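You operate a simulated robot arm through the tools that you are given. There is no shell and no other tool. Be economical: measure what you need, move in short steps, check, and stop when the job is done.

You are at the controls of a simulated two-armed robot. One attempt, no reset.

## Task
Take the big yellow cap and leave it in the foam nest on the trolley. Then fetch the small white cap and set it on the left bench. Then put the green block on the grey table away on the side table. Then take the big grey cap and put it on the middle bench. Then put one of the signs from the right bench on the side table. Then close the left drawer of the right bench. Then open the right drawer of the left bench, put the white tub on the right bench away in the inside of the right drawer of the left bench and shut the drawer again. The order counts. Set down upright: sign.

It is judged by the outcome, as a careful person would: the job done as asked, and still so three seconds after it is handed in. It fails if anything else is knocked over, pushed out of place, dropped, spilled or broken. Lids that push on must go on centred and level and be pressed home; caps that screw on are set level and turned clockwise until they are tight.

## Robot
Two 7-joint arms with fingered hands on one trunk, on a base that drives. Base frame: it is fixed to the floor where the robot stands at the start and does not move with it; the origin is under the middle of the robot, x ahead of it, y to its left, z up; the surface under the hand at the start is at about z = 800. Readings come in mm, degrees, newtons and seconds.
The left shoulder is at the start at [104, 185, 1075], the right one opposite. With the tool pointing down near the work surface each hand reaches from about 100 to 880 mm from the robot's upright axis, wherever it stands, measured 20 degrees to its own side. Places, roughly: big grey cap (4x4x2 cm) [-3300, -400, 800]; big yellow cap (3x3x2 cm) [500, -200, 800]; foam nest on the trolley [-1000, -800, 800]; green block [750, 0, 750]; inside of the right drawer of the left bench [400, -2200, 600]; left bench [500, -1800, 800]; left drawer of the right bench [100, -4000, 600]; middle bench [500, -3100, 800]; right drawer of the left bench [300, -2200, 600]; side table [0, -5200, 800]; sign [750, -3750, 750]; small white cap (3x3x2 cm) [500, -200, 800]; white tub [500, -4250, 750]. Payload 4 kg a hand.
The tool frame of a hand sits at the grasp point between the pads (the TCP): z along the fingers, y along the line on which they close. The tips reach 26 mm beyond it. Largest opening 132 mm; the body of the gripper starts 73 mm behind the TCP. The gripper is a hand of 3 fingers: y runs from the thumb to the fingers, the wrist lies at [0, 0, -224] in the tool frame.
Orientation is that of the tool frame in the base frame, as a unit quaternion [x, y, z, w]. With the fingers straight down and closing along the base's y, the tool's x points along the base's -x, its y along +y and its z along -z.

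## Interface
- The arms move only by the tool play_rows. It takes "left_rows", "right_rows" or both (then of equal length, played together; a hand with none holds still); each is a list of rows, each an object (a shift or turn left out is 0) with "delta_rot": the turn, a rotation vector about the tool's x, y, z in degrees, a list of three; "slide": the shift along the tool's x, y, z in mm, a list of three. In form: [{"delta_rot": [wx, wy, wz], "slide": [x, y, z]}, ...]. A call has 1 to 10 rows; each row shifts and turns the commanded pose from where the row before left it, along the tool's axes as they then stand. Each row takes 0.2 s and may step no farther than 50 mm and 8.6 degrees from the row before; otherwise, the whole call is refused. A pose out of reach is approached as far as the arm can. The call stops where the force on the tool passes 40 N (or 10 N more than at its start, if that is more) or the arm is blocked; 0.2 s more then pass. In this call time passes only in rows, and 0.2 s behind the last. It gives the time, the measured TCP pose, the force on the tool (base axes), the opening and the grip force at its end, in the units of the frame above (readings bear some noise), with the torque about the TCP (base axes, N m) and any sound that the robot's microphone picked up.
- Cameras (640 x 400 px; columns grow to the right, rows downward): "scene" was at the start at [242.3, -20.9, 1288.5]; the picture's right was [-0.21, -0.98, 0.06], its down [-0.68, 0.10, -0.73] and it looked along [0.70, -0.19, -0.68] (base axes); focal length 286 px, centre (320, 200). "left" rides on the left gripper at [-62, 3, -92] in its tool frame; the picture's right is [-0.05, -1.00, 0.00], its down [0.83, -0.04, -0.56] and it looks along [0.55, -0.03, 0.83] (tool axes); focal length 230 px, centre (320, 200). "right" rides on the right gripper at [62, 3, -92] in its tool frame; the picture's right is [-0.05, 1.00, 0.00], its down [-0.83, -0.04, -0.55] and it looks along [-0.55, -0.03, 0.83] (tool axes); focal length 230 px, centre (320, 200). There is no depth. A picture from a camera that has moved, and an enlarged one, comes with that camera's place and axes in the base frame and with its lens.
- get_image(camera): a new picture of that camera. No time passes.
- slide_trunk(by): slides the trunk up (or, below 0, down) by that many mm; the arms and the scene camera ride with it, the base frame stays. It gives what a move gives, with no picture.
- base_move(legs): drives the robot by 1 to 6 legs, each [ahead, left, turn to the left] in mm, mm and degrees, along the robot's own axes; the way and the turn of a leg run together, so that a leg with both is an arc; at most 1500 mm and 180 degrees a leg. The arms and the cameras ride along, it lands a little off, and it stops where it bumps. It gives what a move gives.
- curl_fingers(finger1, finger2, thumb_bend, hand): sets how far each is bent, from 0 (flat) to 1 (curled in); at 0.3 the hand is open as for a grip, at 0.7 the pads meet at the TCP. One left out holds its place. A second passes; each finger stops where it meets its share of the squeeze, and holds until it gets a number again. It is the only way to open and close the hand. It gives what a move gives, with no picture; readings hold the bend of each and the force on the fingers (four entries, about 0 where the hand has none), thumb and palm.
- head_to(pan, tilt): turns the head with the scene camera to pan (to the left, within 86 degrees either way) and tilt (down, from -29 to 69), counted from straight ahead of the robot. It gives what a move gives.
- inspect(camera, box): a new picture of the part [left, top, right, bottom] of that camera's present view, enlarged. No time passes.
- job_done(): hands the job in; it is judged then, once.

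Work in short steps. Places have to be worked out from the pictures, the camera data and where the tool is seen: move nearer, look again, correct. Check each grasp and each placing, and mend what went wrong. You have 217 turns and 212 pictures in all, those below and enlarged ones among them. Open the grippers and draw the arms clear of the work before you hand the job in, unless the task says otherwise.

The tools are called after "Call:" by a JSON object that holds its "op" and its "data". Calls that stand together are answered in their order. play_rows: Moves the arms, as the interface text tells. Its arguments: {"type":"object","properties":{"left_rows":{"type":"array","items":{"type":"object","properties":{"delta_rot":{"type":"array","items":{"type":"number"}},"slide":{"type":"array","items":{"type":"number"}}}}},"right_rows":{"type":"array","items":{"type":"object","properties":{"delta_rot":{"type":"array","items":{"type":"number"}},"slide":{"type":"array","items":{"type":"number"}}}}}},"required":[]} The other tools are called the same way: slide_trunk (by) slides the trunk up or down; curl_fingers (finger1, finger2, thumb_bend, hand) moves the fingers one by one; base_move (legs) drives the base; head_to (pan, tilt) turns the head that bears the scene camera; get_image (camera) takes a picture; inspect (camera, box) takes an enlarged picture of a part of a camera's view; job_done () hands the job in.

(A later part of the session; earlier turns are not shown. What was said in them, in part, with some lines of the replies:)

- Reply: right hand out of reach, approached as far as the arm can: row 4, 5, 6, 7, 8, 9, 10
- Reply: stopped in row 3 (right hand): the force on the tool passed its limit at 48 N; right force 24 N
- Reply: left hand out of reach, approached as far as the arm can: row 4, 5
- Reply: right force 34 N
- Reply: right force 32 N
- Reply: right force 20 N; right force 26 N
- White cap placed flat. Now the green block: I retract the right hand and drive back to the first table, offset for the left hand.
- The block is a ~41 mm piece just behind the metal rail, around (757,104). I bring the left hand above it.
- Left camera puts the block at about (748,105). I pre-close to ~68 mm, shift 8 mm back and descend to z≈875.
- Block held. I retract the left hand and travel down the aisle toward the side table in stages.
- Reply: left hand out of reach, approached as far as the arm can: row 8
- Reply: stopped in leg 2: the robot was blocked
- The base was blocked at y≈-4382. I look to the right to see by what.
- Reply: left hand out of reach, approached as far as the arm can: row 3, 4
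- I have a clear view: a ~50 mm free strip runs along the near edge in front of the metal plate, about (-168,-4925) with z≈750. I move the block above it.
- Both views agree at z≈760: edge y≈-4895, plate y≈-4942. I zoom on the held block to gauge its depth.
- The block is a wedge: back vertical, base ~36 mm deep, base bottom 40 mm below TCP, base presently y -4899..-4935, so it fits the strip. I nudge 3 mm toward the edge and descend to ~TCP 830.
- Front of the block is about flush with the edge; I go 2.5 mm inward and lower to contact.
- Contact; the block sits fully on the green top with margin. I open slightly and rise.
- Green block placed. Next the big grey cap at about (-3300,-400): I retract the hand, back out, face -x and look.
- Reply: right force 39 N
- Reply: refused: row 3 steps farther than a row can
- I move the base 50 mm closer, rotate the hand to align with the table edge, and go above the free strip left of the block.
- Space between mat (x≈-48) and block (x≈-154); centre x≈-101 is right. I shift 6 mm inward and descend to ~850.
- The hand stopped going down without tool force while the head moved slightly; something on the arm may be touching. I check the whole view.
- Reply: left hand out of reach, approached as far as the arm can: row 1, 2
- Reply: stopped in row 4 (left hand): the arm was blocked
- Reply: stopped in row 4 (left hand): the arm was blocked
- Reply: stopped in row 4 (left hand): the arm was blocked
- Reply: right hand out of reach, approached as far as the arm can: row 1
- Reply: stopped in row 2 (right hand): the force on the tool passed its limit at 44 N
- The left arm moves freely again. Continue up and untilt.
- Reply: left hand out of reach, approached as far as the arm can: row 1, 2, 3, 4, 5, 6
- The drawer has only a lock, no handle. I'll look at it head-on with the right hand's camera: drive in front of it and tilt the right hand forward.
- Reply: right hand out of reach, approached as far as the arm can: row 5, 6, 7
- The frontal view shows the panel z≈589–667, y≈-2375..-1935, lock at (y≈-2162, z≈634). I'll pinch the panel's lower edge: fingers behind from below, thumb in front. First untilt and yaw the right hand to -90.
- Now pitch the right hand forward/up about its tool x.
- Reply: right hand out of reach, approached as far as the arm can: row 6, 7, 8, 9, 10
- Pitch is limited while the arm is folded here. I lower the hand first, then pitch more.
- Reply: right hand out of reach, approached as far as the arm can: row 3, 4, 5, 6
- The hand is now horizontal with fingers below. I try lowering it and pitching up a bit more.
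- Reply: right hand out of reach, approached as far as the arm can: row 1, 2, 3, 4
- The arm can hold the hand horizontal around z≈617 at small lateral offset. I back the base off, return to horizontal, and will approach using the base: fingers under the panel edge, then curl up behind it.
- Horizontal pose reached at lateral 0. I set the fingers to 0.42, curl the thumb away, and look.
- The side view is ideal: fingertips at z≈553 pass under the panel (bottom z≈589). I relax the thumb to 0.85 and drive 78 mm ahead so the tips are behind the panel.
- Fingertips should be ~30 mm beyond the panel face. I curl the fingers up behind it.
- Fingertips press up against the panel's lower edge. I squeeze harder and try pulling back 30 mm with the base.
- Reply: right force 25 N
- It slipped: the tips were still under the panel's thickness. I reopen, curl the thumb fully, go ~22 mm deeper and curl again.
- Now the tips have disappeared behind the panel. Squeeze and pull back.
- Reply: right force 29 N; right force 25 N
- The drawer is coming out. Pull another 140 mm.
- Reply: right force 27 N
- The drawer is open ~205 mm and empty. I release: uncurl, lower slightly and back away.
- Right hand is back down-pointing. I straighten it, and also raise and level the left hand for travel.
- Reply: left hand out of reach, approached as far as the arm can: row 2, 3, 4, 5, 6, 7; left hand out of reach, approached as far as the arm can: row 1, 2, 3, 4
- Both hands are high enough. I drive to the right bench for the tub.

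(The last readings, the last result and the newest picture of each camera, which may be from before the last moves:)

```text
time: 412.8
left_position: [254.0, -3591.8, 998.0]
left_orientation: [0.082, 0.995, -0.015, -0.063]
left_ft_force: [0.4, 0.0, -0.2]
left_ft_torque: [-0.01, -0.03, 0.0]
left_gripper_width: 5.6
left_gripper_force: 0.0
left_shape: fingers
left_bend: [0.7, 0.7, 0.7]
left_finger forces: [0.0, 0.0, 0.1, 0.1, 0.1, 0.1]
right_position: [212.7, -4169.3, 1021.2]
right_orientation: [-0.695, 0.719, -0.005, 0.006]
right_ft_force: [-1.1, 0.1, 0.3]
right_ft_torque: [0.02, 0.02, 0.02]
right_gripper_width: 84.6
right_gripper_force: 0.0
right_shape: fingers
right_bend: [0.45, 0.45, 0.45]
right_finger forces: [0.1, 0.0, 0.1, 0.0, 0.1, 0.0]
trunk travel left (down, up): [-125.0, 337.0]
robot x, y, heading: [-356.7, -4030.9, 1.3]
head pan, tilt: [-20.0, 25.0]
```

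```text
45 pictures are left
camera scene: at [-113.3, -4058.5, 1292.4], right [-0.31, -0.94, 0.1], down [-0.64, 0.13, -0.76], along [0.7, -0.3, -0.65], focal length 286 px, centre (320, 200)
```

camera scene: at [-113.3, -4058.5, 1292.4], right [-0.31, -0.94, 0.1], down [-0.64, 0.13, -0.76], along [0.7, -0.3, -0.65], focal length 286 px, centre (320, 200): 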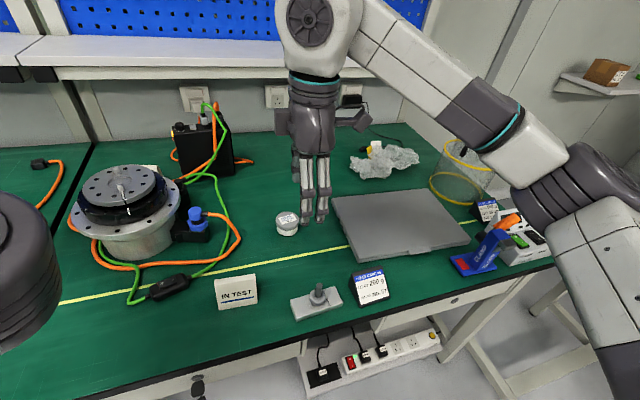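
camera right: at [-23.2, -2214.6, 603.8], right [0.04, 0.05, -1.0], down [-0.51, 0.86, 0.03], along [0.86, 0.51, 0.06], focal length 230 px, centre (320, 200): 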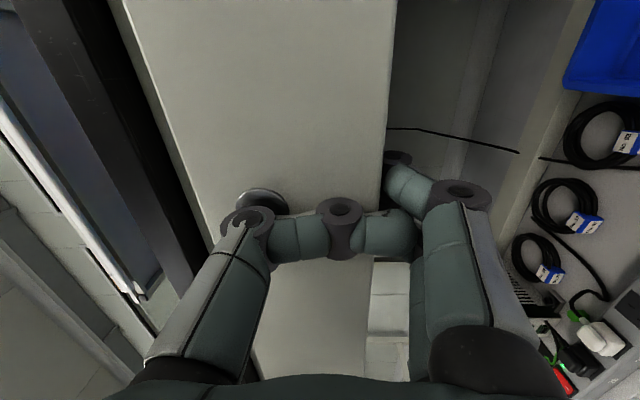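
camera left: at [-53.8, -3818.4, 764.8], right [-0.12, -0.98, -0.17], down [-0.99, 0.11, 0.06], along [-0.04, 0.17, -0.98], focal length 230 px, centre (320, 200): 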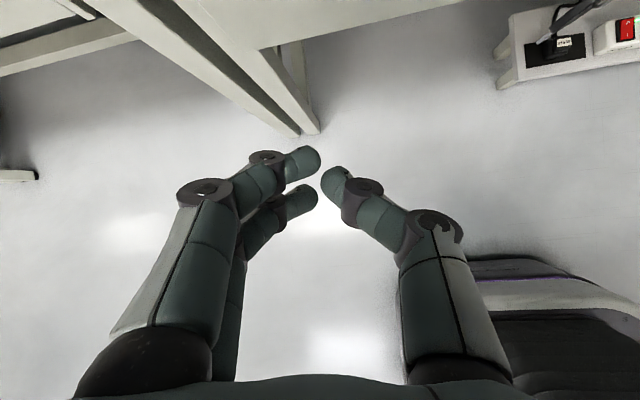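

Tub is at about (375,-4190). I bring the right hand above it.

Call:
{"op": "play_rows", "data": {"right_rows": [{"slide": [4, -40, 0]}, {"slide": [4, -40, 10]}, {"slide": [4, -40, 20]}, {"slide": [4, -40, 20]}, {"slide": [4, 0, 45]}]}}

Call:
{"op": "get_image", "data": {"camera": "right"}}

```text
time: 414.0
left_position: [254.2, -3592.6, 998.4]
left_orientation: [0.083, 0.994, -0.014, -0.064]
left_ft_force: [0.1, 0.0, 0.1]
left_ft_torque: [0.0, 0.03, -0.01]
left_gripper_width: 5.5
left_gripper_force: 0.1
left_shape: fingers
left_bend: [0.7, 0.7, 0.7]
left_finger forces: [0.0, 0.0, 0.0, 0.0, 0.0, 0.1]
right_position: [375.5, -4196.2, 928.5]
right_orientation: [-0.695, 0.719, -0.005, 0.007]
right_ft_force: [-0.7, 0.2, -0.2]
right_ft_torque: [0.0, 0.03, 0.02]
right_gripper_width: 84.9
right_gripper_force: 0.0
right_shape: fingers
right_bend: [0.45, 0.45, 0.45]
right_finger forces: [0.0, 0.0, 0.0, 0.1, 0.1, 0.0]
trunk travel left (down, up): [-125.0, 337.0]
robot x, y, heading: [-354.0, -4029.3, 0.9]
head pan, tilt: [-20.0, 25.0]
```

```text
44 pictures are left
camera right: at [369.5, -4258.4, 1021.9], right [-1.0, 0.09, -0.02], down [0.06, 0.83, 0.56], along [0.06, 0.56, -0.83], focal length 230 px, centre (320, 200)
```

right: 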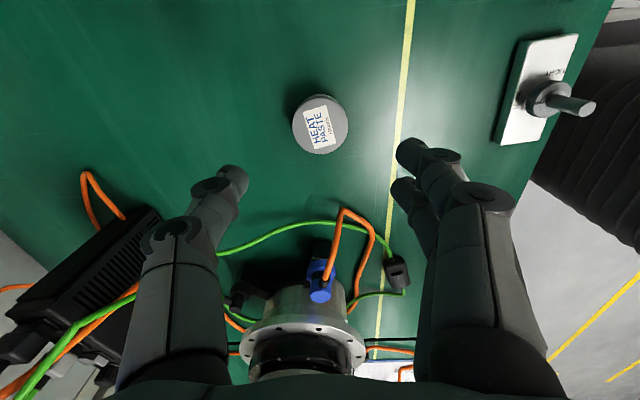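

Tub ≈(379,-4189), ~58 mm wide. Correct slightly and descend to ~815.

Call:
{"op": "play_rows", "data": {"right_rows": [{"slide": [-7, -3, 25]}, {"slide": [0, 0, 30]}, {"slide": [0, 0, 30]}, {"slide": [0, 0, 25]}]}}

Call:
{"op": "get_image", "data": {"camera": "right"}}

```text
time: 415.0
left_position: [255.9, -3593.5, 997.9]
left_orientation: [0.083, 0.994, -0.015, -0.064]
left_ft_force: [-0.6, -0.6, 0.0]
left_ft_torque: [0.0, 0.0, 0.0]
left_gripper_width: 5.8
left_gripper_force: 0.1
left_shape: fingers
left_bend: [0.7, 0.7, 0.7]
left_finger forces: [0.0, 0.0, 0.0, 0.1, 0.0, 0.1]
right_position: [378.8, -4186.8, 818.5]
right_orientation: [-0.695, 0.719, -0.005, 0.006]
right_ft_force: [-0.2, -0.1, -0.6]
right_ft_torque: [0.02, 0.03, 0.0]
right_gripper_width: 84.9
right_gripper_force: 0.0
right_shape: fingers
right_bend: [0.45, 0.45, 0.45]
right_finger forces: [0.0, 0.0, 0.0, 0.0, 0.0, 0.0]
trunk travel left (down, up): [-125.0, 337.0]
robot x, y, heading: [-353.8, -4029.2, 0.8]
head pan, tilt: [-20.0, 25.0]
```

```text
43 pictures are left
camera right: at [373.1, -4250.0, 911.6], right [-1.0, 0.09, -0.01], down [0.06, 0.83, 0.56], along [0.06, 0.55, -0.83], focal length 230 px, centre (320, 200)
```

right: 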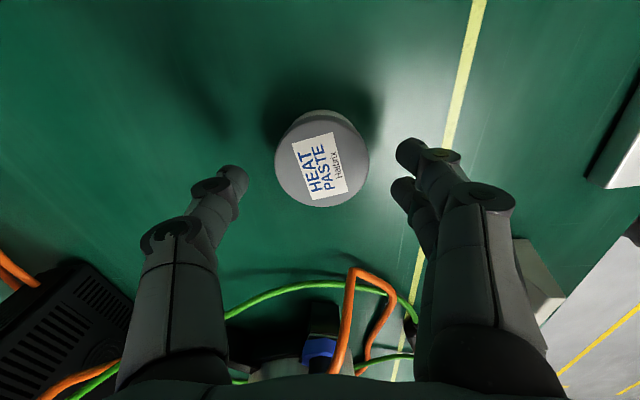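

Centred. Descend 16 mm more and close.

Call:
{"op": "play_rows", "data": {"right_rows": [{"slide": [0, 0, 8]}, {"slide": [0, 0, 8]}]}}

Call:
{"op": "curl_fingers", "data": {"hand": "right", "finger1": 0.57, "finger2": 0.57, "thumb_bend": 0.57}}

Call:
{"op": "get_image", "data": {"camera": "right"}}

```text
time: 415.6
left_position: [253.7, -3592.4, 997.0]
left_orientation: [0.083, 0.994, -0.015, -0.063]
left_ft_force: [-0.6, 0.4, -1.0]
left_ft_torque: [0.0, 0.01, -0.01]
left_gripper_width: 5.4
left_gripper_force: 0.0
left_shape: fingers
left_bend: [0.7, 0.7, 0.7]
left_finger forces: [0.0, 0.1, 0.0, 0.1, 0.1, 0.1]
right_position: [379.0, -4187.3, 803.2]
right_orientation: [-0.695, 0.719, -0.005, 0.006]
right_ft_force: [0.1, 0.9, -0.5]
right_ft_torque: [0.02, 0.01, 0.03]
right_gripper_width: 84.8
right_gripper_force: 0.2
right_shape: fingers
right_bend: [0.45, 0.45, 0.45]
right_finger forces: [0.0, 0.0, 0.0, 0.1, 0.0, 0.0]
trunk travel left (down, up): [-125.0, 337.0]
robot x, y, heading: [-355.0, -4031.5, 0.8]
head pan, tilt: [-20.0, 25.0]
```

```text
time: 416.6
left_position: [254.7, -3593.4, 997.8]
left_orientation: [0.082, 0.995, -0.015, -0.063]
left_ft_force: [-0.1, 0.2, -0.1]
left_ft_torque: [-0.04, -0.01, 0.03]
left_gripper_width: 5.5
left_gripper_force: 0.0
left_shape: fingers
left_bend: [0.7, 0.7, 0.7]
left_finger forces: [0.1, 0.0, 0.1, 0.0, 0.1, 0.0]
right_position: [379.0, -4187.2, 804.6]
right_orientation: [-0.696, 0.718, -0.005, 0.006]
right_ft_force: [-0.7, 1.3, 0.6]
right_ft_torque: [-0.01, 0.01, 0.02]
right_gripper_width: 55.6
right_gripper_force: 3.2
right_shape: fingers
right_bend: [0.54, 0.54, 0.55]
right_finger forces: [1.5, 1.5, 0.1, 0.0, 2.9, 0.0]
trunk travel left (down, up): [-125.0, 337.0]
robot x, y, heading: [-354.7, -4033.3, 1.0]
head pan, tilt: [-20.0, 25.0]
```

```text
42 pictures are left
camera right: at [373.3, -4250.5, 895.8], right [-1.0, 0.09, -0.02], down [0.06, 0.83, 0.56], along [0.06, 0.55, -0.83], focal length 230 px, centre (320, 200)
```

right: 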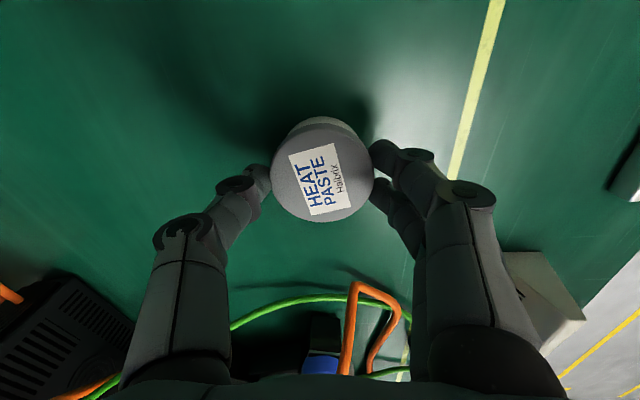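

Contact all round. Firm up and lift.

Call:
{"op": "curl_fingers", "data": {"hand": "right", "finger1": 0.65, "finger2": 0.65, "thumb_bend": 0.65}}

Call:
{"op": "play_rows", "data": {"right_rows": [{"slide": [0, 0, -8]}, {"slide": [0, 0, -30]}, {"slide": [0, 0, -45]}, {"slide": [0, 0, -45]}, {"slide": [0, 0, -45]}, {"slide": [0, 20, -40]}]}}

Call:
{"op": "get_image", "data": {"camera": "right"}}

```text
time: 417.6
left_position: [254.7, -3592.5, 998.0]
left_orientation: [0.083, 0.994, -0.015, -0.062]
left_ft_force: [0.4, -0.1, 0.8]
left_ft_torque: [-0.02, 0.0, -0.01]
left_gripper_width: 5.9
left_gripper_force: 0.1
left_shape: fingers
left_bend: [0.7, 0.7, 0.7]
left_finger forces: [0.0, 0.0, 0.0, 0.0, 0.0, 0.0]
right_position: [378.1, -4188.0, 803.2]
right_orientation: [-0.695, 0.719, -0.005, 0.006]
right_ft_force: [1.2, 0.0, -0.4]
right_ft_torque: [-0.01, -0.02, -0.01]
right_gripper_width: 52.8
right_gripper_force: 14.3
right_shape: fingers
right_bend: [0.56, 0.55, 0.58]
right_finger forces: [7.1, 7.2, 0.0, 0.0, 13.8, 0.0]
trunk travel left (down, up): [-125.0, 337.0]
robot x, y, heading: [-352.0, -4029.0, 0.9]
head pan, tilt: [-20.0, 25.0]
```

```text
time: 419.0
left_position: [253.7, -3593.0, 999.5]
left_orientation: [0.083, 0.995, -0.014, -0.061]
left_ft_force: [0.4, -0.7, 0.4]
left_ft_torque: [0.04, 0.01, -0.01]
left_gripper_width: 5.5
left_gripper_force: 0.1
left_shape: fingers
left_bend: [0.7, 0.7, 0.7]
left_finger forces: [0.0, 0.0, 0.0, 0.0, 0.0, 0.1]
right_position: [353.2, -4189.2, 1019.6]
right_orientation: [-0.695, 0.719, -0.005, 0.007]
right_ft_force: [0.6, -0.3, -0.3]
right_ft_torque: [-0.02, 0.0, 0.02]
right_gripper_width: 52.8
right_gripper_force: 14.6
right_shape: fingers
right_bend: [0.56, 0.55, 0.58]
right_finger forces: [7.0, 7.2, 0.0, 0.1, 13.7, 0.1]
trunk travel left (down, up): [-125.0, 337.0]
robot x, y, heading: [-356.6, -4027.8, 1.0]
head pan, tilt: [-20.0, 25.0]
```

```text
41 pictures are left
camera right: at [347.6, -4251.4, 1111.2], right [-1.0, 0.09, -0.02], down [0.06, 0.83, 0.56], along [0.06, 0.55, -0.83], focal length 230 px, centre (320, 200)
```

right: 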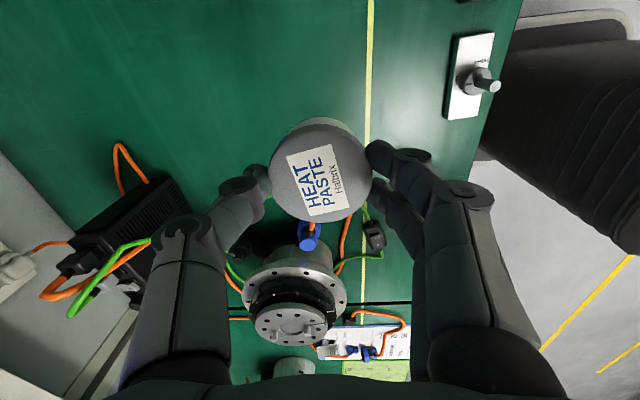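

Tub held whole. I retract, yaw the hand to 0, and drive back to the open drawer.

Call:
{"op": "play_rows", "data": {"right_rows": [{"slide": [0, 45, 0]}, {"slide": [0, 45, 0]}, {"slide": [0, 40, 0]}]}}

Call:
{"op": "base_move", "data": {"legs": [[-480, 0, -1], [0, 1450, 0], [0, 570, 0]]}}

Call:
{"op": "play_rows", "data": {"right_rows": [{"delta_rot": [0, 0, 8.6]}, {"delta_rot": [0, 0, 8.6]}, {"delta_rot": [0, 0, 8.6]}, {"delta_rot": [0, 0, 8.6]}, {"delta_rot": [0, 0, 8.6]}, {"delta_rot": [0, 0, 8.6]}, {"delta_rot": [0, 0, 8.6]}, {"delta_rot": [0, 0, 8.6]}, {"delta_rot": [0, 0, 8.6]}, {"delta_rot": [0, 0, 8.6]}]}}

```text
time: 419.8
left_position: [253.4, -3592.3, 999.1]
left_orientation: [0.083, 0.995, -0.014, -0.062]
left_ft_force: [-0.4, 0.4, -0.2]
left_ft_torque: [0.02, -0.03, 0.03]
left_gripper_width: 5.7
left_gripper_force: 0.1
left_shape: fingers
left_bend: [0.7, 0.7, 0.7]
left_finger forces: [0.0, 0.0, 0.0, 0.0, 0.0, 0.0]
right_position: [224.6, -4184.2, 1015.7]
right_orientation: [-0.695, 0.719, -0.005, 0.006]
right_ft_force: [0.4, 0.7, -0.3]
right_ft_torque: [0.03, -0.01, 0.01]
right_gripper_width: 52.8
right_gripper_force: 14.3
right_shape: fingers
right_bend: [0.56, 0.56, 0.58]
right_finger forces: [6.9, 7.3, 0.1, 0.0, 13.7, 0.0]
trunk travel left (down, up): [-125.0, 337.0]
robot x, y, heading: [-353.4, -4032.8, 0.9]
head pan, tilt: [-20.0, 25.0]
```

```text
time: 432.3
left_position: [-259.5, -1569.2, 998.9]
left_orientation: [0.08, 0.995, -0.015, -0.062]
left_ft_force: [-0.3, 0.1, 0.4]
left_ft_torque: [-0.01, -0.01, 0.0]
left_gripper_width: 5.9
left_gripper_force: 0.1
left_shape: fingers
left_bend: [0.7, 0.7, 0.7]
left_finger forces: [0.0, 0.0, 0.0, 0.1, 0.0, 0.0]
right_position: [-284.4, -2161.4, 1015.4]
right_orientation: [-0.697, 0.717, -0.005, 0.006]
right_ft_force: [-0.3, 0.1, -0.9]
right_ft_torque: [-0.01, 0.0, -0.01]
right_gripper_width: 52.7
right_gripper_force: 14.0
right_shape: fingers
right_bend: [0.56, 0.56, 0.58]
right_finger forces: [6.9, 7.1, 0.1, 0.0, 13.7, 0.0]
trunk travel left (down, up): [-125.0, 337.0]
robot x, y, heading: [-866.5, -2012.3, 1.1]
head pan, tilt: [-20.0, 25.0]
```

```text
time: 434.5
left_position: [-259.6, -1569.4, 998.3]
left_orientation: [0.08, 0.995, -0.014, -0.063]
left_ft_force: [-0.3, 0.2, -0.2]
left_ft_torque: [-0.01, -0.01, 0.0]
left_gripper_width: 5.8
left_gripper_force: 0.2
left_shape: fingers
left_bend: [0.7, 0.7, 0.7]
left_finger forces: [0.1, 0.0, 0.1, 0.0, 0.0, 0.0]
right_position: [-284.4, -2160.4, 1016.1]
right_orientation: [-0.021, 1.0, 0.001, 0.008]
right_ft_force: [-0.3, 1.1, -0.5]
right_ft_torque: [0.0, -0.01, -0.02]
right_gripper_width: 52.6
right_gripper_force: 14.0
right_shape: fingers
right_bend: [0.56, 0.56, 0.58]
right_finger forces: [6.9, 7.1, 0.0, 0.1, 13.7, 0.0]
trunk travel left (down, up): [-125.0, 337.0]
robot x, y, heading: [-866.8, -2005.5, 1.1]
head pan, tilt: [-20.0, 25.0]
```

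Drive ahead so the tub is over the open drawer, and look.

Call:
{"op": "base_move", "data": {"legs": [[285, 0, -1]]}}

Call:
{"op": "head_to", "data": {"pan": -10, "tilt": 45}}

Call:
{"op": "get_image", "data": {"camera": "right"}}

Call:
{"op": "get_image", "data": {"camera": "scene"}}

```text
time: 436.5
left_position: [29.9, -1573.9, 999.2]
left_orientation: [0.087, 0.994, -0.014, -0.063]
left_ft_force: [0.0, -1.2, 1.2]
left_ft_torque: [-0.03, 0.03, -0.01]
left_gripper_width: 5.6
left_gripper_force: 0.1
left_shape: fingers
left_bend: [0.7, 0.7, 0.7]
left_finger forces: [0.1, 0.1, 0.1, 0.0, 0.0, 0.0]
right_position: [-2.2, -2165.3, 1015.1]
right_orientation: [-0.014, 1.0, 0.001, 0.008]
right_ft_force: [0.8, -0.1, -1.1]
right_ft_torque: [-0.03, -0.01, 0.01]
right_gripper_width: 52.7
right_gripper_force: 13.5
right_shape: fingers
right_bend: [0.56, 0.56, 0.58]
right_finger forces: [6.8, 7.2, 0.0, 0.0, 13.7, 0.0]
trunk travel left (down, up): [-125.0, 337.0]
robot x, y, heading: [-585.1, -2007.3, 0.4]
head pan, tilt: [-20.0, 25.0]
```

```text
time: 437.3
left_position: [29.4, -1574.9, 998.6]
left_orientation: [0.086, 0.994, -0.014, -0.063]
left_ft_force: [-0.1, 0.0, 0.4]
left_ft_torque: [0.0, -0.02, -0.02]
left_gripper_width: 5.6
left_gripper_force: 0.1
left_shape: fingers
left_bend: [0.7, 0.7, 0.7]
left_finger forces: [0.1, 0.1, 0.1, 0.1, 0.0, 0.1]
right_position: [-2.5, -2165.6, 1014.7]
right_orientation: [-0.013, 1.0, 0.001, 0.008]
right_ft_force: [0.0, 0.6, -2.4]
right_ft_torque: [-0.03, 0.02, -0.01]
right_gripper_width: 52.9
right_gripper_force: 13.6
right_shape: fingers
right_bend: [0.56, 0.56, 0.58]
right_finger forces: [6.8, 7.1, 0.1, 0.0, 13.6, 0.0]
trunk travel left (down, up): [-125.0, 337.0]
robot x, y, heading: [-584.2, -2009.7, 0.4]
head pan, tilt: [-10.0, 45.0]
```

```text
40 pictures are left
camera right: at [-64.8, -2164.9, 1107.3], right [0.02, 1.0, 0.0], down [0.82, -0.02, 0.57], along [0.57, -0.01, -0.82], focal length 230 px, centre (320, 200)
```

right: 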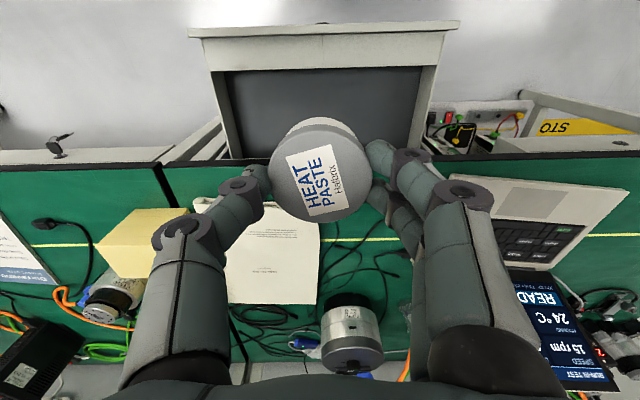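

```text
39 pictures are left
camera scene: at [-356.8, -2020.1, 1265.1], right [-0.16, -0.99, 0.05], down [-0.87, 0.12, -0.48], along [0.47, -0.12, -0.88], focal length 286 px, centre (320, 200)
```

scene: 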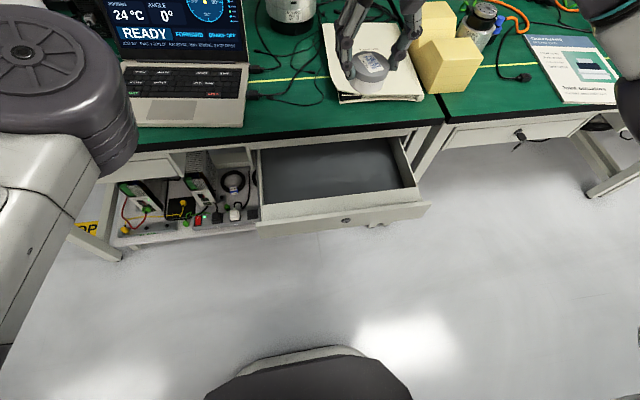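

Drawer interior floor spans x≈-20..97. I shift to x≈33 and descend to ~735.

Call:
{"op": "play_rows", "data": {"right_rows": [{"slide": [-35, 0, 0]}, {"slide": [0, 0, 40]}, {"slide": [0, 0, 40]}, {"slide": [0, 0, 40]}, {"slide": [0, 0, 40]}, {"slide": [0, 0, 40]}, {"slide": [0, 0, 40]}, {"slide": [0, 0, 40]}]}}

Call:
{"op": "get_image", "data": {"camera": "right"}}

Call:
{"op": "get_image", "data": {"camera": "scene"}}

```text
time: 439.1
left_position: [30.7, -1574.4, 998.2]
left_orientation: [0.086, 0.994, -0.014, -0.064]
left_ft_force: [-0.2, 0.5, 0.6]
left_ft_torque: [0.02, 0.02, 0.01]
left_gripper_width: 5.7
left_gripper_force: 0.0
left_shape: fingers
left_bend: [0.7, 0.7, 0.7]
left_finger forces: [0.1, 0.0, 0.0, 0.0, 0.0, 0.1]
right_position: [38.5, -2163.2, 735.5]
right_orientation: [-0.014, 1.0, 0.0, 0.008]
right_ft_force: [-0.4, 0.0, -0.7]
right_ft_torque: [0.01, 0.0, 0.02]
right_gripper_width: 52.8
right_gripper_force: 14.3
right_shape: fingers
right_bend: [0.56, 0.56, 0.58]
right_finger forces: [6.9, 7.2, 0.1, 0.0, 13.8, 0.0]
trunk travel left (down, up): [-125.0, 337.0]
robot x, y, heading: [-581.0, -2007.5, 0.5]
head pan, tilt: [-10.0, 45.0]
```

```text
38 pictures are left
camera right: at [-22.9, -2164.1, 826.4], right [0.02, 1.0, 0.0], down [0.82, -0.02, 0.57], along [0.57, -0.01, -0.82], focal length 230 px, centre (320, 200)
```

right: 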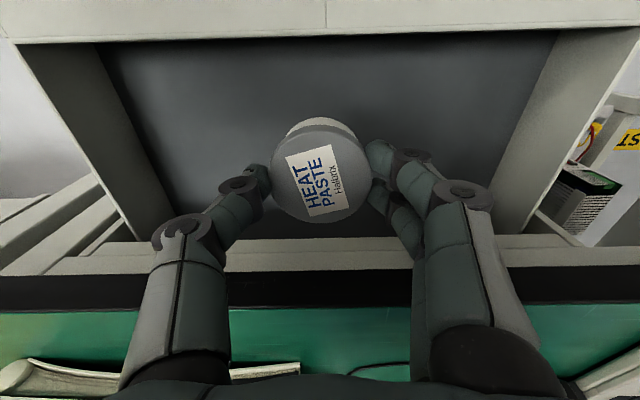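

```text
37 pictures are left
camera scene: at [-355.9, -2020.3, 1264.8], right [-0.16, -0.99, 0.05], down [-0.87, 0.12, -0.48], along [0.47, -0.12, -0.88], focal length 286 px, centre (320, 200)
```

scene: 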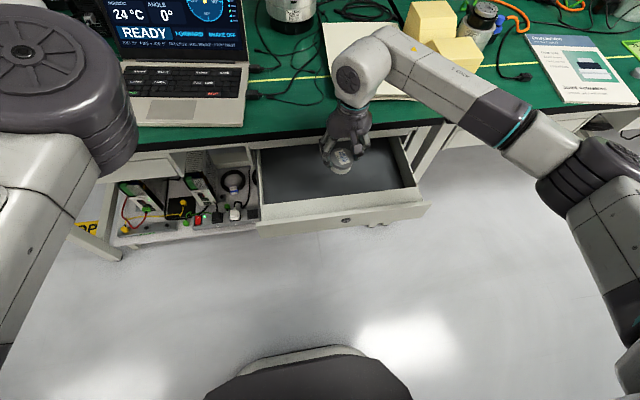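

Well inside. I descend further in smaller steps.

Call:
{"op": "play_rows", "data": {"right_rows": [{"slide": [6, 0, 20]}, {"slide": [0, 0, 20]}, {"slide": [0, 0, 20]}]}}

Call:
{"op": "get_image", "data": {"camera": "right"}}

```text
time: 439.9
left_position: [29.9, -1573.7, 997.4]
left_orientation: [0.087, 0.994, -0.014, -0.063]
left_ft_force: [-0.5, -0.6, 0.6]
left_ft_torque: [0.0, -0.02, 0.01]
left_gripper_width: 5.6
left_gripper_force: 0.1
left_shape: fingers
left_bend: [0.7, 0.7, 0.7]
left_finger forces: [0.0, 0.0, 0.1, 0.1, 0.0, 0.0]
right_position: [32.4, -2163.4, 676.7]
right_orientation: [-0.014, 1.0, 0.002, 0.009]
right_ft_force: [-0.3, 0.2, 0.0]
right_ft_torque: [-0.01, -0.01, -0.01]
right_gripper_width: 52.7
right_gripper_force: 14.0
right_shape: fingers
right_bend: [0.56, 0.56, 0.58]
right_finger forces: [7.0, 7.2, 0.0, 0.1, 13.7, 0.0]
trunk travel left (down, up): [-125.0, 337.0]
robot x, y, heading: [-585.3, -2009.6, 0.7]
head pan, tilt: [-10.0, 45.0]
```

```text
36 pictures are left
camera right: at [-29.7, -2163.4, 767.0], right [0.02, 1.0, 0.0], down [0.82, -0.02, 0.57], along [0.57, -0.01, -0.82], focal length 230 px, centre (320, 200)
```

right: 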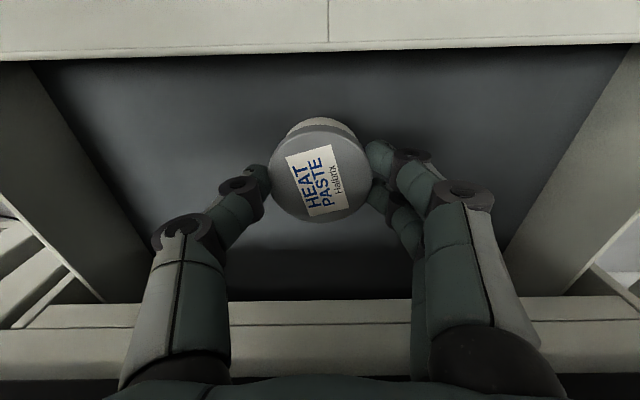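

Call:
{"op": "play_rows", "data": {"right_rows": [{"slide": [0, 0, 6]}, {"slide": [0, 0, 5]}, {"slide": [0, 0, 4]}, {"slide": [0, 0, 4]}]}}

```text
time: 440.9
left_position: [29.4, -1574.6, 998.4]
left_orientation: [0.087, 0.994, -0.013, -0.063]
left_ft_force: [-0.1, 1.1, 0.1]
left_ft_torque: [0.0, 0.02, -0.01]
left_gripper_width: 5.4
left_gripper_force: 0.0
left_shape: fingers
left_bend: [0.7, 0.7, 0.7]
left_finger forces: [0.0, 0.1, 0.0, 0.0, 0.0, 0.0]
right_position: [31.1, -2163.9, 656.5]
right_orientation: [-0.014, 1.0, 0.001, 0.008]
right_ft_force: [0.5, 0.3, -1.1]
right_ft_torque: [0.01, 0.02, 0.0]
right_gripper_width: 52.9
right_gripper_force: 13.7
right_shape: fingers
right_bend: [0.56, 0.56, 0.58]
right_finger forces: [6.8, 7.2, 0.0, 0.0, 13.7, 0.1]
trunk travel left (down, up): [-125.0, 337.0]
robot x, y, heading: [-581.7, -2007.8, 0.5]
head pan, tilt: [-10.0, 45.0]
```

Call:
{"op": "play_rows", "data": {"right_rows": [{"slide": [0, 0, 3]}, {"slide": [0, 0, 3]}, {"slide": [0, 0, 3]}, {"slide": [0, 0, 3]}]}}

Call:
{"op": "get_image", "data": {"camera": "right"}}

```text
time: 441.9
left_position: [29.0, -1574.1, 998.1]
left_orientation: [0.087, 0.994, -0.014, -0.062]
left_ft_force: [1.3, 0.3, -0.3]
left_ft_torque: [0.0, 0.0, 0.03]
left_gripper_width: 5.5
left_gripper_force: 0.1
left_shape: fingers
left_bend: [0.7, 0.7, 0.7]
left_finger forces: [0.0, 0.0, 0.1, 0.0, 0.0, 0.1]
right_position: [32.9, -2162.6, 645.3]
right_orientation: [-0.014, 1.0, 0.001, 0.008]
right_ft_force: [-0.1, -0.3, -0.5]
right_ft_torque: [0.0, 0.01, -0.02]
right_gripper_width: 52.8
right_gripper_force: 14.0
right_shape: fingers
right_bend: [0.56, 0.56, 0.58]
right_finger forces: [7.0, 7.2, 0.0, 0.1, 13.6, 0.0]
trunk travel left (down, up): [-125.0, 337.0]
robot x, y, heading: [-582.3, -2008.8, 0.5]
head pan, tilt: [-10.0, 45.0]
```

```text
35 pictures are left
camera right: at [-29.3, -2163.2, 736.8], right [0.02, 1.0, 0.0], down [0.82, -0.02, 0.57], along [0.57, -0.01, -0.82], focal length 230 px, centre (320, 200)
```

right: 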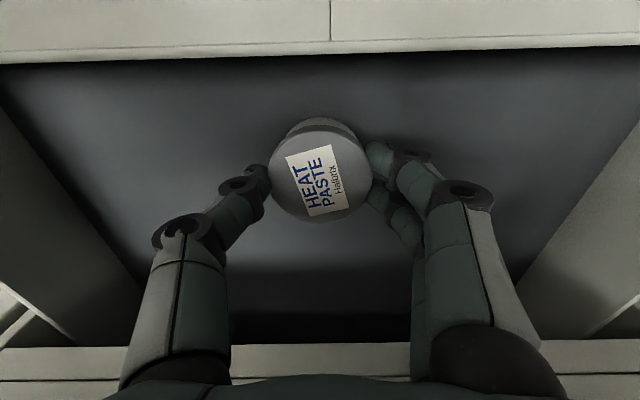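

Call:
{"op": "play_rows", "data": {"right_rows": [{"slide": [0, 0, 3]}, {"slide": [0, 0, 3]}, {"slide": [0, 0, 2]}, {"slide": [0, 0, 2]}]}}

```text
time: 442.9
left_position: [28.0, -1574.4, 999.8]
left_orientation: [0.087, 0.994, -0.014, -0.061]
left_ft_force: [0.4, 0.2, -0.4]
left_ft_torque: [-0.01, 0.02, 0.0]
left_gripper_width: 5.7
left_gripper_force: 0.0
left_shape: fingers
left_bend: [0.7, 0.7, 0.7]
left_finger forces: [0.0, 0.0, 0.1, 0.1, 0.0, 0.0]
right_position: [31.4, -2161.7, 638.4]
right_orientation: [-0.015, 1.0, 0.002, 0.009]
right_ft_force: [-0.5, 1.3, 25.7]
right_ft_torque: [0.0, -0.03, -0.1]
right_gripper_width: 52.2
right_gripper_force: 16.5
right_shape: fingers
right_bend: [0.58, 0.58, 0.59]
right_finger forces: [8.2, 9.4, 0.1, 0.0, 16.0, 0.1]
trunk travel left (down, up): [-125.0, 337.0]
robot x, y, heading: [-582.2, -2005.3, 0.5]
head pan, tilt: [-10.0, 45.0]
```

Tub is on the drawer floor. Relieve, open, and rise straight up.

Call:
{"op": "play_rows", "data": {"right_rows": [{"slide": [0, 0, -3]}]}}

Call:
{"op": "curl_fingers", "data": {"hand": "right", "finger1": 0.5, "finger2": 0.5, "thumb_bend": 0.5}}

Call:
{"op": "play_rows", "data": {"right_rows": [{"slide": [0, 0, -15]}, {"slide": [0, 0, -35]}, {"slide": [0, 0, -40]}, {"slide": [0, 0, -40]}, {"slide": [0, 0, -40]}, {"slide": [0, 0, -40]}, {"slide": [0, 0, -40]}, {"slide": [0, 0, -40]}]}}

Call:
{"op": "get_image", "data": {"camera": "right"}}

```text
time: 443.3
left_position: [27.8, -1573.1, 998.4]
left_orientation: [0.087, 0.994, -0.015, -0.062]
left_ft_force: [-0.3, -0.1, 0.8]
left_ft_torque: [0.03, 0.03, -0.01]
left_gripper_width: 5.6
left_gripper_force: 0.0
left_shape: fingers
left_bend: [0.7, 0.7, 0.7]
left_finger forces: [0.0, 0.0, 0.0, 0.0, 0.0, 0.1]
right_position: [31.1, -2161.6, 637.9]
right_orientation: [-0.015, 1.0, 0.0, 0.009]
right_ft_force: [1.1, 4.2, 18.0]
right_ft_torque: [0.12, -0.06, -0.06]
right_gripper_width: 52.3
right_gripper_force: 16.7
right_shape: fingers
right_bend: [0.58, 0.58, 0.59]
right_finger forces: [8.6, 9.7, 0.0, 0.1, 14.5, 0.0]
trunk travel left (down, up): [-125.0, 337.0]
robot x, y, heading: [-583.3, -2006.7, 0.5]
head pan, tilt: [-10.0, 45.0]
```

```text
time: 444.3
left_position: [29.9, -1573.9, 998.3]
left_orientation: [0.086, 0.994, -0.015, -0.062]
left_ft_force: [-0.2, -0.1, 0.3]
left_ft_torque: [0.01, 0.0, 0.02]
left_gripper_width: 5.7
left_gripper_force: 0.1
left_shape: fingers
left_bend: [0.7, 0.7, 0.7]
left_finger forces: [0.0, 0.1, 0.0, 0.1, 0.0, 0.0]
right_position: [32.3, -2163.3, 638.6]
right_orientation: [-0.015, 1.0, 0.001, 0.008]
right_ft_force: [0.0, -1.0, -0.1]
right_ft_torque: [-0.01, 0.01, -0.02]
right_gripper_width: 67.1
right_gripper_force: 0.0
right_shape: fingers
right_bend: [0.5, 0.5, 0.5]
right_finger forces: [0.0, 0.0, 0.0, 0.0, 0.0, 0.1]
trunk travel left (down, up): [-125.0, 337.0]
robot x, y, heading: [-584.7, -2007.0, 0.8]
head pan, tilt: [-10.0, 45.0]
```

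```text
time: 446.1
left_position: [28.3, -1574.4, 998.9]
left_orientation: [0.087, 0.994, -0.015, -0.062]
left_ft_force: [0.2, -0.6, 0.6]
left_ft_torque: [-0.02, -0.07, -0.02]
left_gripper_width: 5.8
left_gripper_force: 0.0
left_shape: fingers
left_bend: [0.7, 0.7, 0.7]
left_finger forces: [0.0, 0.0, 0.0, 0.0, 0.0, 0.0]
right_position: [27.2, -2165.1, 928.8]
right_orientation: [-0.014, 1.0, 0.002, 0.009]
right_ft_force: [-0.3, 0.4, 0.5]
right_ft_torque: [0.02, -0.04, 0.02]
right_gripper_width: 67.2
right_gripper_force: 0.0
right_shape: fingers
right_bend: [0.5, 0.5, 0.5]
right_finger forces: [0.1, 0.1, 0.0, 0.0, 0.0, 0.0]
trunk travel left (down, up): [-125.0, 337.0]
robot x, y, heading: [-579.9, -2006.7, 0.4]
head pan, tilt: [-10.0, 45.0]
```

```text
34 pictures are left
camera right: at [-35.3, -2164.6, 1019.4], right [0.02, 1.0, 0.0], down [0.82, -0.02, 0.57], along [0.57, -0.01, -0.82], focal length 230 px, centre (320, 200)
```

right: 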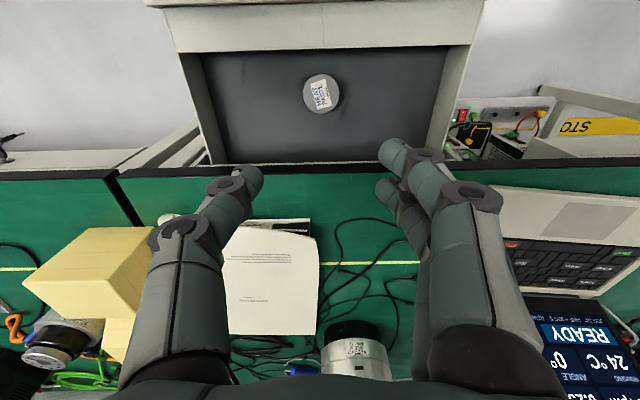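

Tub stands in the drawer. Now I prepare to shut it: retract the right hand to in front of the drawer, fist, and tilt forward.

Call:
{"op": "play_rows", "data": {"right_rows": [{"slide": [43, 0, -5]}, {"slide": [43, 0, -5]}, {"slide": [43, 0, -5]}, {"slide": [43, 0, -5]}]}}

Call:
{"op": "curl_fingers", "data": {"hand": "right", "finger1": 0.7, "finger2": 0.7, "thumb_bend": 0.7}}

Call:
{"op": "play_rows", "data": {"right_rows": [{"delta_rot": [0, -8.5, 0]}, {"delta_rot": [0, -8.5, 0]}, {"delta_rot": [0, -8.5, 0]}, {"delta_rot": [0, -8.5, 0]}, {"slide": [22.9, 0, 32.8]}, {"slide": [22.9, 0, 32.8]}, {"slide": [22.9, 0, 32.8]}]}}

Call:
{"op": "play_rows", "data": {"right_rows": [{"slide": [22.9, 0, 32.8]}, {"slide": [22.9, 0, 32.8]}, {"slide": [22.9, 0, 32.8]}, {"slide": [22.9, 0, 32.8]}]}}

Call:
{"op": "get_image", "data": {"camera": "scene"}}

```text
time: 447.1
left_position: [28.3, -1574.5, 998.0]
left_orientation: [0.086, 0.994, -0.015, -0.063]
left_ft_force: [-0.3, -0.8, -0.3]
left_ft_torque: [0.0, -0.03, 0.0]
left_gripper_width: 5.5
left_gripper_force: 0.1
left_shape: fingers
left_bend: [0.7, 0.7, 0.7]
left_finger forces: [0.1, 0.0, 0.0, 0.0, 0.0, 0.0]
right_position: [-147.7, -2172.1, 946.5]
right_orientation: [-0.014, 1.0, 0.001, 0.008]
right_ft_force: [-0.7, -0.2, 0.8]
right_ft_torque: [0.01, -0.01, 0.05]
right_gripper_width: 67.2
right_gripper_force: 0.0
right_shape: fingers
right_bend: [0.5, 0.5, 0.5]
right_finger forces: [0.0, 0.0, 0.0, 0.1, 0.0, 0.0]
trunk travel left (down, up): [-125.0, 337.0]
robot x, y, heading: [-587.3, -2007.4, 0.8]
head pan, tilt: [-10.0, 45.0]
```

```text
time: 448.1
left_position: [29.1, -1573.2, 998.0]
left_orientation: [0.086, 0.994, -0.014, -0.062]
left_ft_force: [0.0, 0.1, -0.9]
left_ft_torque: [-0.04, 0.0, -0.01]
left_gripper_width: 5.7
left_gripper_force: 0.0
left_shape: fingers
left_bend: [0.7, 0.7, 0.7]
left_finger forces: [0.0, 0.0, 0.0, 0.0, 0.0, 0.0]
right_position: [-145.6, -2172.1, 944.2]
right_orientation: [-0.015, 1.0, 0.001, 0.008]
right_ft_force: [-1.4, 0.5, -0.4]
right_ft_torque: [0.0, 0.04, -0.01]
right_gripper_width: 6.2
right_gripper_force: 0.0
right_shape: fingers
right_bend: [0.7, 0.7, 0.7]
right_finger forces: [0.1, 0.1, 0.0, 0.1, 0.2, 0.0]
trunk travel left (down, up): [-125.0, 337.0]
robot x, y, heading: [-582.9, -2007.3, 0.9]
head pan, tilt: [-10.0, 45.0]
```

```text
time: 449.7
left_position: [29.4, -1573.7, 998.1]
left_orientation: [0.086, 0.994, -0.015, -0.062]
left_ft_force: [-0.7, -1.4, 0.2]
left_ft_torque: [-0.02, -0.01, 0.03]
left_gripper_width: 5.6
left_gripper_force: 0.1
left_shape: fingers
left_bend: [0.7, 0.7, 0.7]
left_finger forces: [0.0, 0.1, 0.0, 0.0, 0.0, 0.0]
right_position: [-134.1, -2166.8, 826.0]
right_orientation: [-0.013, 0.954, 0.005, 0.3]
right_ft_force: [0.5, 0.0, 0.0]
right_ft_torque: [-0.01, -0.01, 0.03]
right_gripper_width: 5.8
right_gripper_force: 0.1
right_shape: fingers
right_bend: [0.7, 0.7, 0.7]
right_finger forces: [0.1, 0.1, 0.0, 0.1, 0.1, 0.0]
right hand out of reach, approached as far as the arm can: row 5, 6
trunk travel left (down, up): [-125.0, 337.0]
robot x, y, heading: [-580.0, -2004.6, 0.6]
head pan, tilt: [-10.0, 45.0]
```

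```text
time: 450.7
left_position: [28.5, -1574.1, 998.0]
left_orientation: [0.087, 0.994, -0.015, -0.063]
left_ft_force: [0.9, -0.2, 1.1]
left_ft_torque: [0.0, 0.0, 0.03]
left_gripper_width: 5.8
left_gripper_force: 0.1
left_shape: fingers
left_bend: [0.7, 0.7, 0.7]
left_finger forces: [0.0, 0.0, 0.0, 0.0, 0.0, 0.1]
right_position: [-131.9, -2165.3, 667.1]
right_orientation: [-0.014, 0.953, 0.005, 0.302]
right_ft_force: [1.0, 0.0, 0.2]
right_ft_torque: [-0.03, 0.02, 0.01]
right_gripper_width: 6.0
right_gripper_force: 0.0
right_shape: fingers
right_bend: [0.7, 0.7, 0.7]
right_finger forces: [0.0, 0.1, 0.0, 0.0, 0.0, 0.0]
trunk travel left (down, up): [-125.0, 337.0]
robot x, y, heading: [-584.4, -2004.5, 0.6]
head pan, tilt: [-10.0, 45.0]
```

```text
33 pictures are left
camera scene: at [-356.7, -2020.3, 1265.0], right [-0.16, -0.99, 0.05], down [-0.87, 0.12, -0.48], along [0.47, -0.12, -0.88], focal length 286 px, centre (320, 200)
```

scene: 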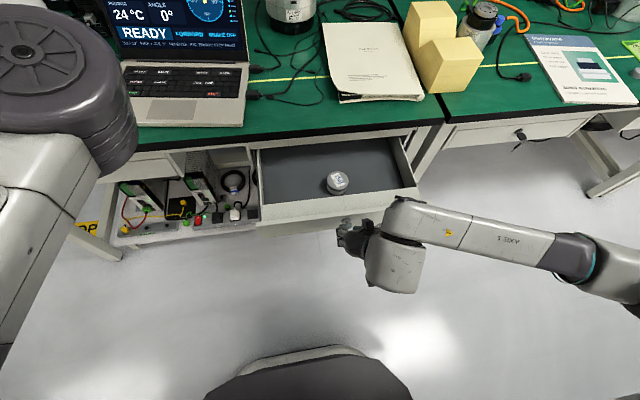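

Push the drawer shut gently in 25 mm steps.

Call:
{"op": "play_rows", "data": {"right_rows": [{"slide": [9, -18, 13]}, {"slide": [-16.4, 0, 11.4]}, {"slide": [-16.4, 0, 11.4]}, {"slide": [-16.4, 0, 11.4]}, {"slide": [-16.4, 0, 11.4]}, {"slide": [-16.4, 0, 11.4]}, {"slide": [-16.4, 0, 11.4]}, {"slide": [-16.4, 0, 11.4]}, {"slide": [-16.4, 0, 11.4]}, {"slide": [-16.4, 0, 11.4]}]}}

Call:
{"op": "get_image", "data": {"camera": "scene"}}

```text
time: 452.9
left_position: [29.6, -1573.8, 997.9]
left_orientation: [0.086, 0.994, -0.014, -0.064]
left_ft_force: [-0.7, -0.2, -0.5]
left_ft_torque: [0.0, 0.0, 0.0]
left_gripper_width: 5.6
left_gripper_force: 0.1
left_shape: fingers
left_bend: [0.7, 0.7, 0.7]
left_finger forces: [0.1, 0.1, 0.1, 0.0, 0.0, 0.1]
right_position: [49.0, -2177.1, 649.8]
right_orientation: [-0.013, 0.954, 0.005, 0.3]
right_ft_force: [0.1, 0.1, -0.2]
right_ft_torque: [-0.01, -0.01, -0.05]
right_gripper_width: 5.7
right_gripper_force: 0.1
right_shape: fingers
right_bend: [0.7, 0.7, 0.7]
right_finger forces: [0.1, 0.0, 0.0, 0.0, 0.0, 0.0]
trunk travel left (down, up): [-125.0, 337.0]
robot x, y, heading: [-582.4, -2004.7, 0.4]
head pan, tilt: [-10.0, 45.0]
```

```text
32 pictures are left
camera scene: at [-356.2, -2019.8, 1264.9], right [-0.16, -0.99, 0.05], down [-0.87, 0.12, -0.48], along [0.47, -0.12, -0.88], focal length 286 px, centre (320, 200)
```

scene: 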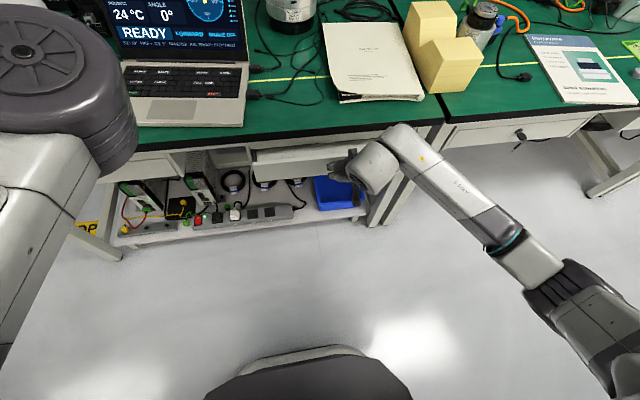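

Nearly closed. Continue in small steps to the stop.

Call:
{"op": "play_rows", "data": {"right_rows": [{"slide": [-12.3, 0, 8.6]}, {"slide": [-12.3, 0, 8.6]}, {"slide": [-8.2, 0, 5.7]}, {"slide": [-8.2, 0, 5.7]}, {"slide": [-5, 0, 3.5]}, {"slide": [-5, 0, 3.5]}]}}

```text
time: 454.3
left_position: [25.8, -1574.1, 999.2]
left_orientation: [0.086, 0.994, -0.015, -0.062]
left_ft_force: [0.4, 0.7, -0.6]
left_ft_torque: [0.0, 0.04, 0.04]
left_gripper_width: 5.7
left_gripper_force: 0.1
left_shape: fingers
left_bend: [0.7, 0.7, 0.7]
left_finger forces: [0.0, 0.0, 0.1, 0.1, 0.1, 0.0]
right_position: [103.5, -2173.3, 649.7]
right_orientation: [-0.016, 0.955, 0.005, 0.295]
right_ft_force: [-35.7, 4.5, -2.2]
right_ft_torque: [0.03, 0.45, 0.32]
right_gripper_width: 5.9
right_gripper_force: 17.8
right_shape: fingers
right_bend: [0.7, 0.73, 0.7]
right_finger forces: [0.1, 36.0, 0.0, 0.0, 0.0, 0.0]
trunk travel left (down, up): [-125.0, 337.0]
robot x, y, heading: [-582.0, -2004.6, 0.4]
head pan, tilt: [-10.0, 45.0]
```

Firmly at its stop (same x as the other closed drawer). I retract and raise the hand, then check.

Call:
{"op": "play_rows", "data": {"right_rows": [{"slide": [28.7, 0, -20]}, {"slide": [28.7, 0, -20]}, {"slide": [28.7, 0, -20]}, {"slide": [28.7, 0, -20]}, {"slide": [28.7, 0, -20]}]}}

Call:
{"op": "play_rows", "data": {"right_rows": [{"slide": [-22.9, 0, -32.8]}, {"slide": [-22.9, 0, -32.8]}, {"slide": [-22.9, 0, -32.8]}, {"slide": [-22.9, 0, -32.8]}, {"slide": [-22.9, 0, -32.8]}, {"slide": [-22.9, 0, -32.8]}, {"slide": [-22.9, 0, -32.8]}, {"slide": [-22.9, 0, -32.8]}]}}

Call:
{"op": "get_image", "data": {"camera": "scene"}}

```text
time: 455.5
left_position: [29.2, -1574.2, 998.7]
left_orientation: [0.087, 0.994, -0.014, -0.062]
left_ft_force: [0.4, 0.9, -0.5]
left_ft_torque: [0.0, 0.0, 0.0]
left_gripper_width: 5.5
left_gripper_force: 0.1
left_shape: fingers
left_bend: [0.7, 0.7, 0.7]
left_finger forces: [0.0, 0.1, 0.1, 0.1, 0.0, 0.1]
right_position: [-65.6, -2181.2, 651.9]
right_orientation: [-0.012, 0.954, 0.004, 0.301]
right_ft_force: [-0.5, 0.0, 0.6]
right_ft_torque: [-0.01, -0.04, 0.01]
right_gripper_width: 5.9
right_gripper_force: 0.0
right_shape: fingers
right_bend: [0.7, 0.7, 0.7]
right_finger forces: [0.0, 0.0, 0.1, 0.1, 0.1, 0.1]
trunk travel left (down, up): [-125.0, 337.0]
robot x, y, heading: [-583.8, -2003.7, 0.7]
head pan, tilt: [-10.0, 45.0]
```

```text
time: 457.3
left_position: [28.8, -1574.1, 998.0]
left_orientation: [0.087, 0.994, -0.015, -0.063]
left_ft_force: [0.3, 0.5, -0.1]
left_ft_torque: [-0.06, 0.01, 0.0]
left_gripper_width: 5.6
left_gripper_force: 0.1
left_shape: fingers
left_bend: [0.7, 0.7, 0.7]
left_finger forces: [0.0, 0.1, 0.0, 0.1, 0.0, 0.0]
right_position: [-64.9, -2180.1, 970.7]
right_orientation: [-0.013, 0.954, 0.004, 0.299]
right_ft_force: [-0.2, 0.0, 0.0]
right_ft_torque: [0.0, 0.0, -0.01]
right_gripper_width: 6.0
right_gripper_force: 0.0
right_shape: fingers
right_bend: [0.7, 0.7, 0.7]
right_finger forces: [0.0, 0.0, 0.0, 0.0, 0.0, 0.1]
trunk travel left (down, up): [-125.0, 337.0]
robot x, y, heading: [-581.8, -2003.4, 0.4]
head pan, tilt: [-10.0, 45.0]
```

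```text
31 pictures are left
camera scene: at [-357.3, -2019.4, 1265.2], right [-0.16, -0.99, 0.05], down [-0.87, 0.12, -0.48], along [0.47, -0.12, -0.88], focal length 286 px, centre (320, 200)
```

scene: 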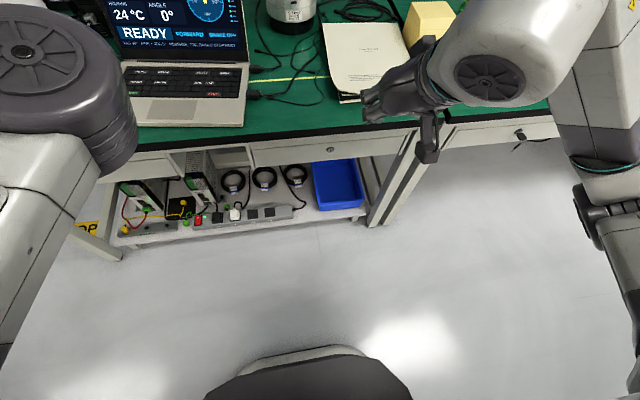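

The drawer is shut. I back off, open both hands, and do a final check on the white cap and the bench.

Call:
{"op": "base_move", "data": {"legs": [[-200, 0, 0]]}}

Call:
{"op": "curl_fingers", "data": {"hand": "right", "finger1": 0.3, "finger2": 0.3, "thumb_bend": 0.3}}

Call:
{"op": "curl_fingers", "data": {"hand": "left", "finger1": 0.3, "finger2": 0.3, "thumb_bend": 0.3}}

Call:
{"op": "head_to", "data": {"pan": 15, "tilt": 18}}

Call:
{"op": "get_image", "data": {"camera": "scene"}}

```text
time: 458.9
left_position: [-171.8, -1575.6, 998.3]
left_orientation: [0.087, 0.994, -0.014, -0.062]
left_ft_force: [-0.2, 0.1, -0.1]
left_ft_torque: [-0.03, 0.01, -0.01]
left_gripper_width: 5.6
left_gripper_force: 0.0
left_shape: fingers
left_bend: [0.7, 0.7, 0.7]
left_finger forces: [0.0, 0.1, 0.0, 0.1, 0.0, 0.1]
right_position: [-265.5, -2182.9, 970.5]
right_orientation: [-0.014, 0.954, 0.005, 0.301]
right_ft_force: [-0.5, -0.6, 0.2]
right_ft_torque: [0.0, 0.0, -0.01]
right_gripper_width: 5.9
right_gripper_force: 0.0
right_shape: fingers
right_bend: [0.7, 0.7, 0.7]
right_finger forces: [0.0, 0.0, 0.1, 0.0, 0.0, 0.0]
trunk travel left (down, up): [-125.0, 337.0]
robot x, y, heading: [-782.4, -2008.1, 0.3]
head pan, tilt: [-10.0, 45.0]
```

```text
time: 459.9
left_position: [-172.2, -1576.2, 998.6]
left_orientation: [0.087, 0.994, -0.015, -0.062]
left_ft_force: [0.7, 0.5, -0.5]
left_ft_torque: [-0.01, -0.02, 0.01]
left_gripper_width: 5.7
left_gripper_force: 0.2
left_shape: fingers
left_bend: [0.7, 0.7, 0.7]
left_finger forces: [0.0, 0.0, 0.0, 0.0, 0.1, 0.1]
right_position: [-265.3, -2180.9, 971.6]
right_orientation: [-0.013, 0.954, 0.005, 0.3]
right_ft_force: [0.5, 0.1, -0.4]
right_ft_torque: [-0.01, 0.03, 0.04]
right_gripper_width: 133.8
right_gripper_force: 0.0
right_shape: fingers
right_bend: [0.3, 0.3, 0.3]
right_finger forces: [0.1, 0.1, 0.0, 0.0, 0.0, 0.0]
trunk travel left (down, up): [-125.0, 337.0]
robot x, y, heading: [-783.2, -2011.6, 0.5]
head pan, tilt: [-10.0, 45.0]
```

```text
time: 460.9
left_position: [-171.3, -1576.9, 997.4]
left_orientation: [0.087, 0.994, -0.014, -0.063]
left_ft_force: [0.6, 0.1, 0.8]
left_ft_torque: [0.02, 0.01, 0.03]
left_gripper_width: 134.0
left_gripper_force: 0.0
left_shape: fingers
left_bend: [0.3, 0.3, 0.3]
left_finger forces: [0.0, 0.0, 0.0, 0.0, 0.0, 0.0]
right_position: [-266.6, -2182.1, 970.2]
right_orientation: [-0.013, 0.954, 0.005, 0.3]
right_ft_force: [-0.2, 0.8, -0.4]
right_ft_torque: [-0.03, 0.0, -0.04]
right_gripper_width: 133.8
right_gripper_force: 0.1
right_shape: fingers
right_bend: [0.3, 0.3, 0.3]
right_finger forces: [0.1, 0.0, 0.1, 0.1, 0.0, 0.1]
trunk travel left (down, up): [-125.0, 337.0]
robot x, y, heading: [-782.4, -2011.0, 0.5]
head pan, tilt: [-10.0, 45.0]
```

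```text
time: 461.8
left_position: [-171.5, -1575.0, 998.4]
left_orientation: [0.086, 0.994, -0.014, -0.063]
left_ft_force: [-0.6, 0.6, -0.7]
left_ft_torque: [-0.01, -0.02, 0.01]
left_gripper_width: 133.7
left_gripper_force: 0.1
left_shape: fingers
left_bend: [0.3, 0.3, 0.3]
left_finger forces: [0.1, 0.0, 0.1, 0.0, 0.1, 0.0]
right_position: [-265.7, -2181.9, 971.4]
right_orientation: [-0.014, 0.954, 0.005, 0.3]
right_ft_force: [-0.3, -1.2, -0.2]
right_ft_torque: [0.03, 0.01, 0.0]
right_gripper_width: 134.1
right_gripper_force: 0.1
right_shape: fingers
right_bend: [0.3, 0.3, 0.3]
right_finger forces: [0.0, 0.0, 0.1, 0.1, 0.0, 0.1]
trunk travel left (down, up): [-125.0, 337.0]
robot x, y, heading: [-784.0, -2006.7, 0.5]
head pan, tilt: [15.0, 18.0]
```

```text
30 pictures are left
camera scene: at [-535.9, -1983.2, 1302.3], right [0.26, -0.96, -0.07], down [-0.56, -0.08, -0.83], along [0.79, 0.25, -0.56], focal length 286 px, centre (320, 200)
```

scene: 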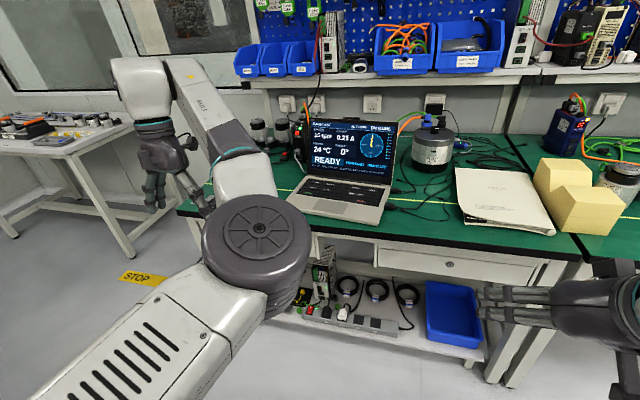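

Everything in view is in order, both grippers are open and the arms are clear of the work, so I hand the job in.

Call:
{"op": "job_done", "data": {}}

```text
The job is handed in.
```

I did all seven steps in the order given and handed the job in; I don't yet know how it was judged.

| Step | Where it ended up |
|---|---|
| Big yellow cap | In the foam nest on the trolley |
| Small white cap | Flat on the left bench |
| Green block | On the side table, near its front edge |
| Big grey cap | On the middle bench |
| "FAULTY" sign | Upright on the side table, about flush with the front edge |
| Right bench, left drawer | Pushed shut to its stop |
| White tub | Inside the left bench's right drawer, which is shut to its stop |

- **Possible bumps:** the right arm touched the fence post or the device beside it on the side table, and the left elbow rested briefly on the power box on the right bench. Nothing looked moved in later pictures.
- **Not rechecked at the end:** I did not look again at the trolley, the side table or the middle bench. An arm blocked my last view of the white cap.
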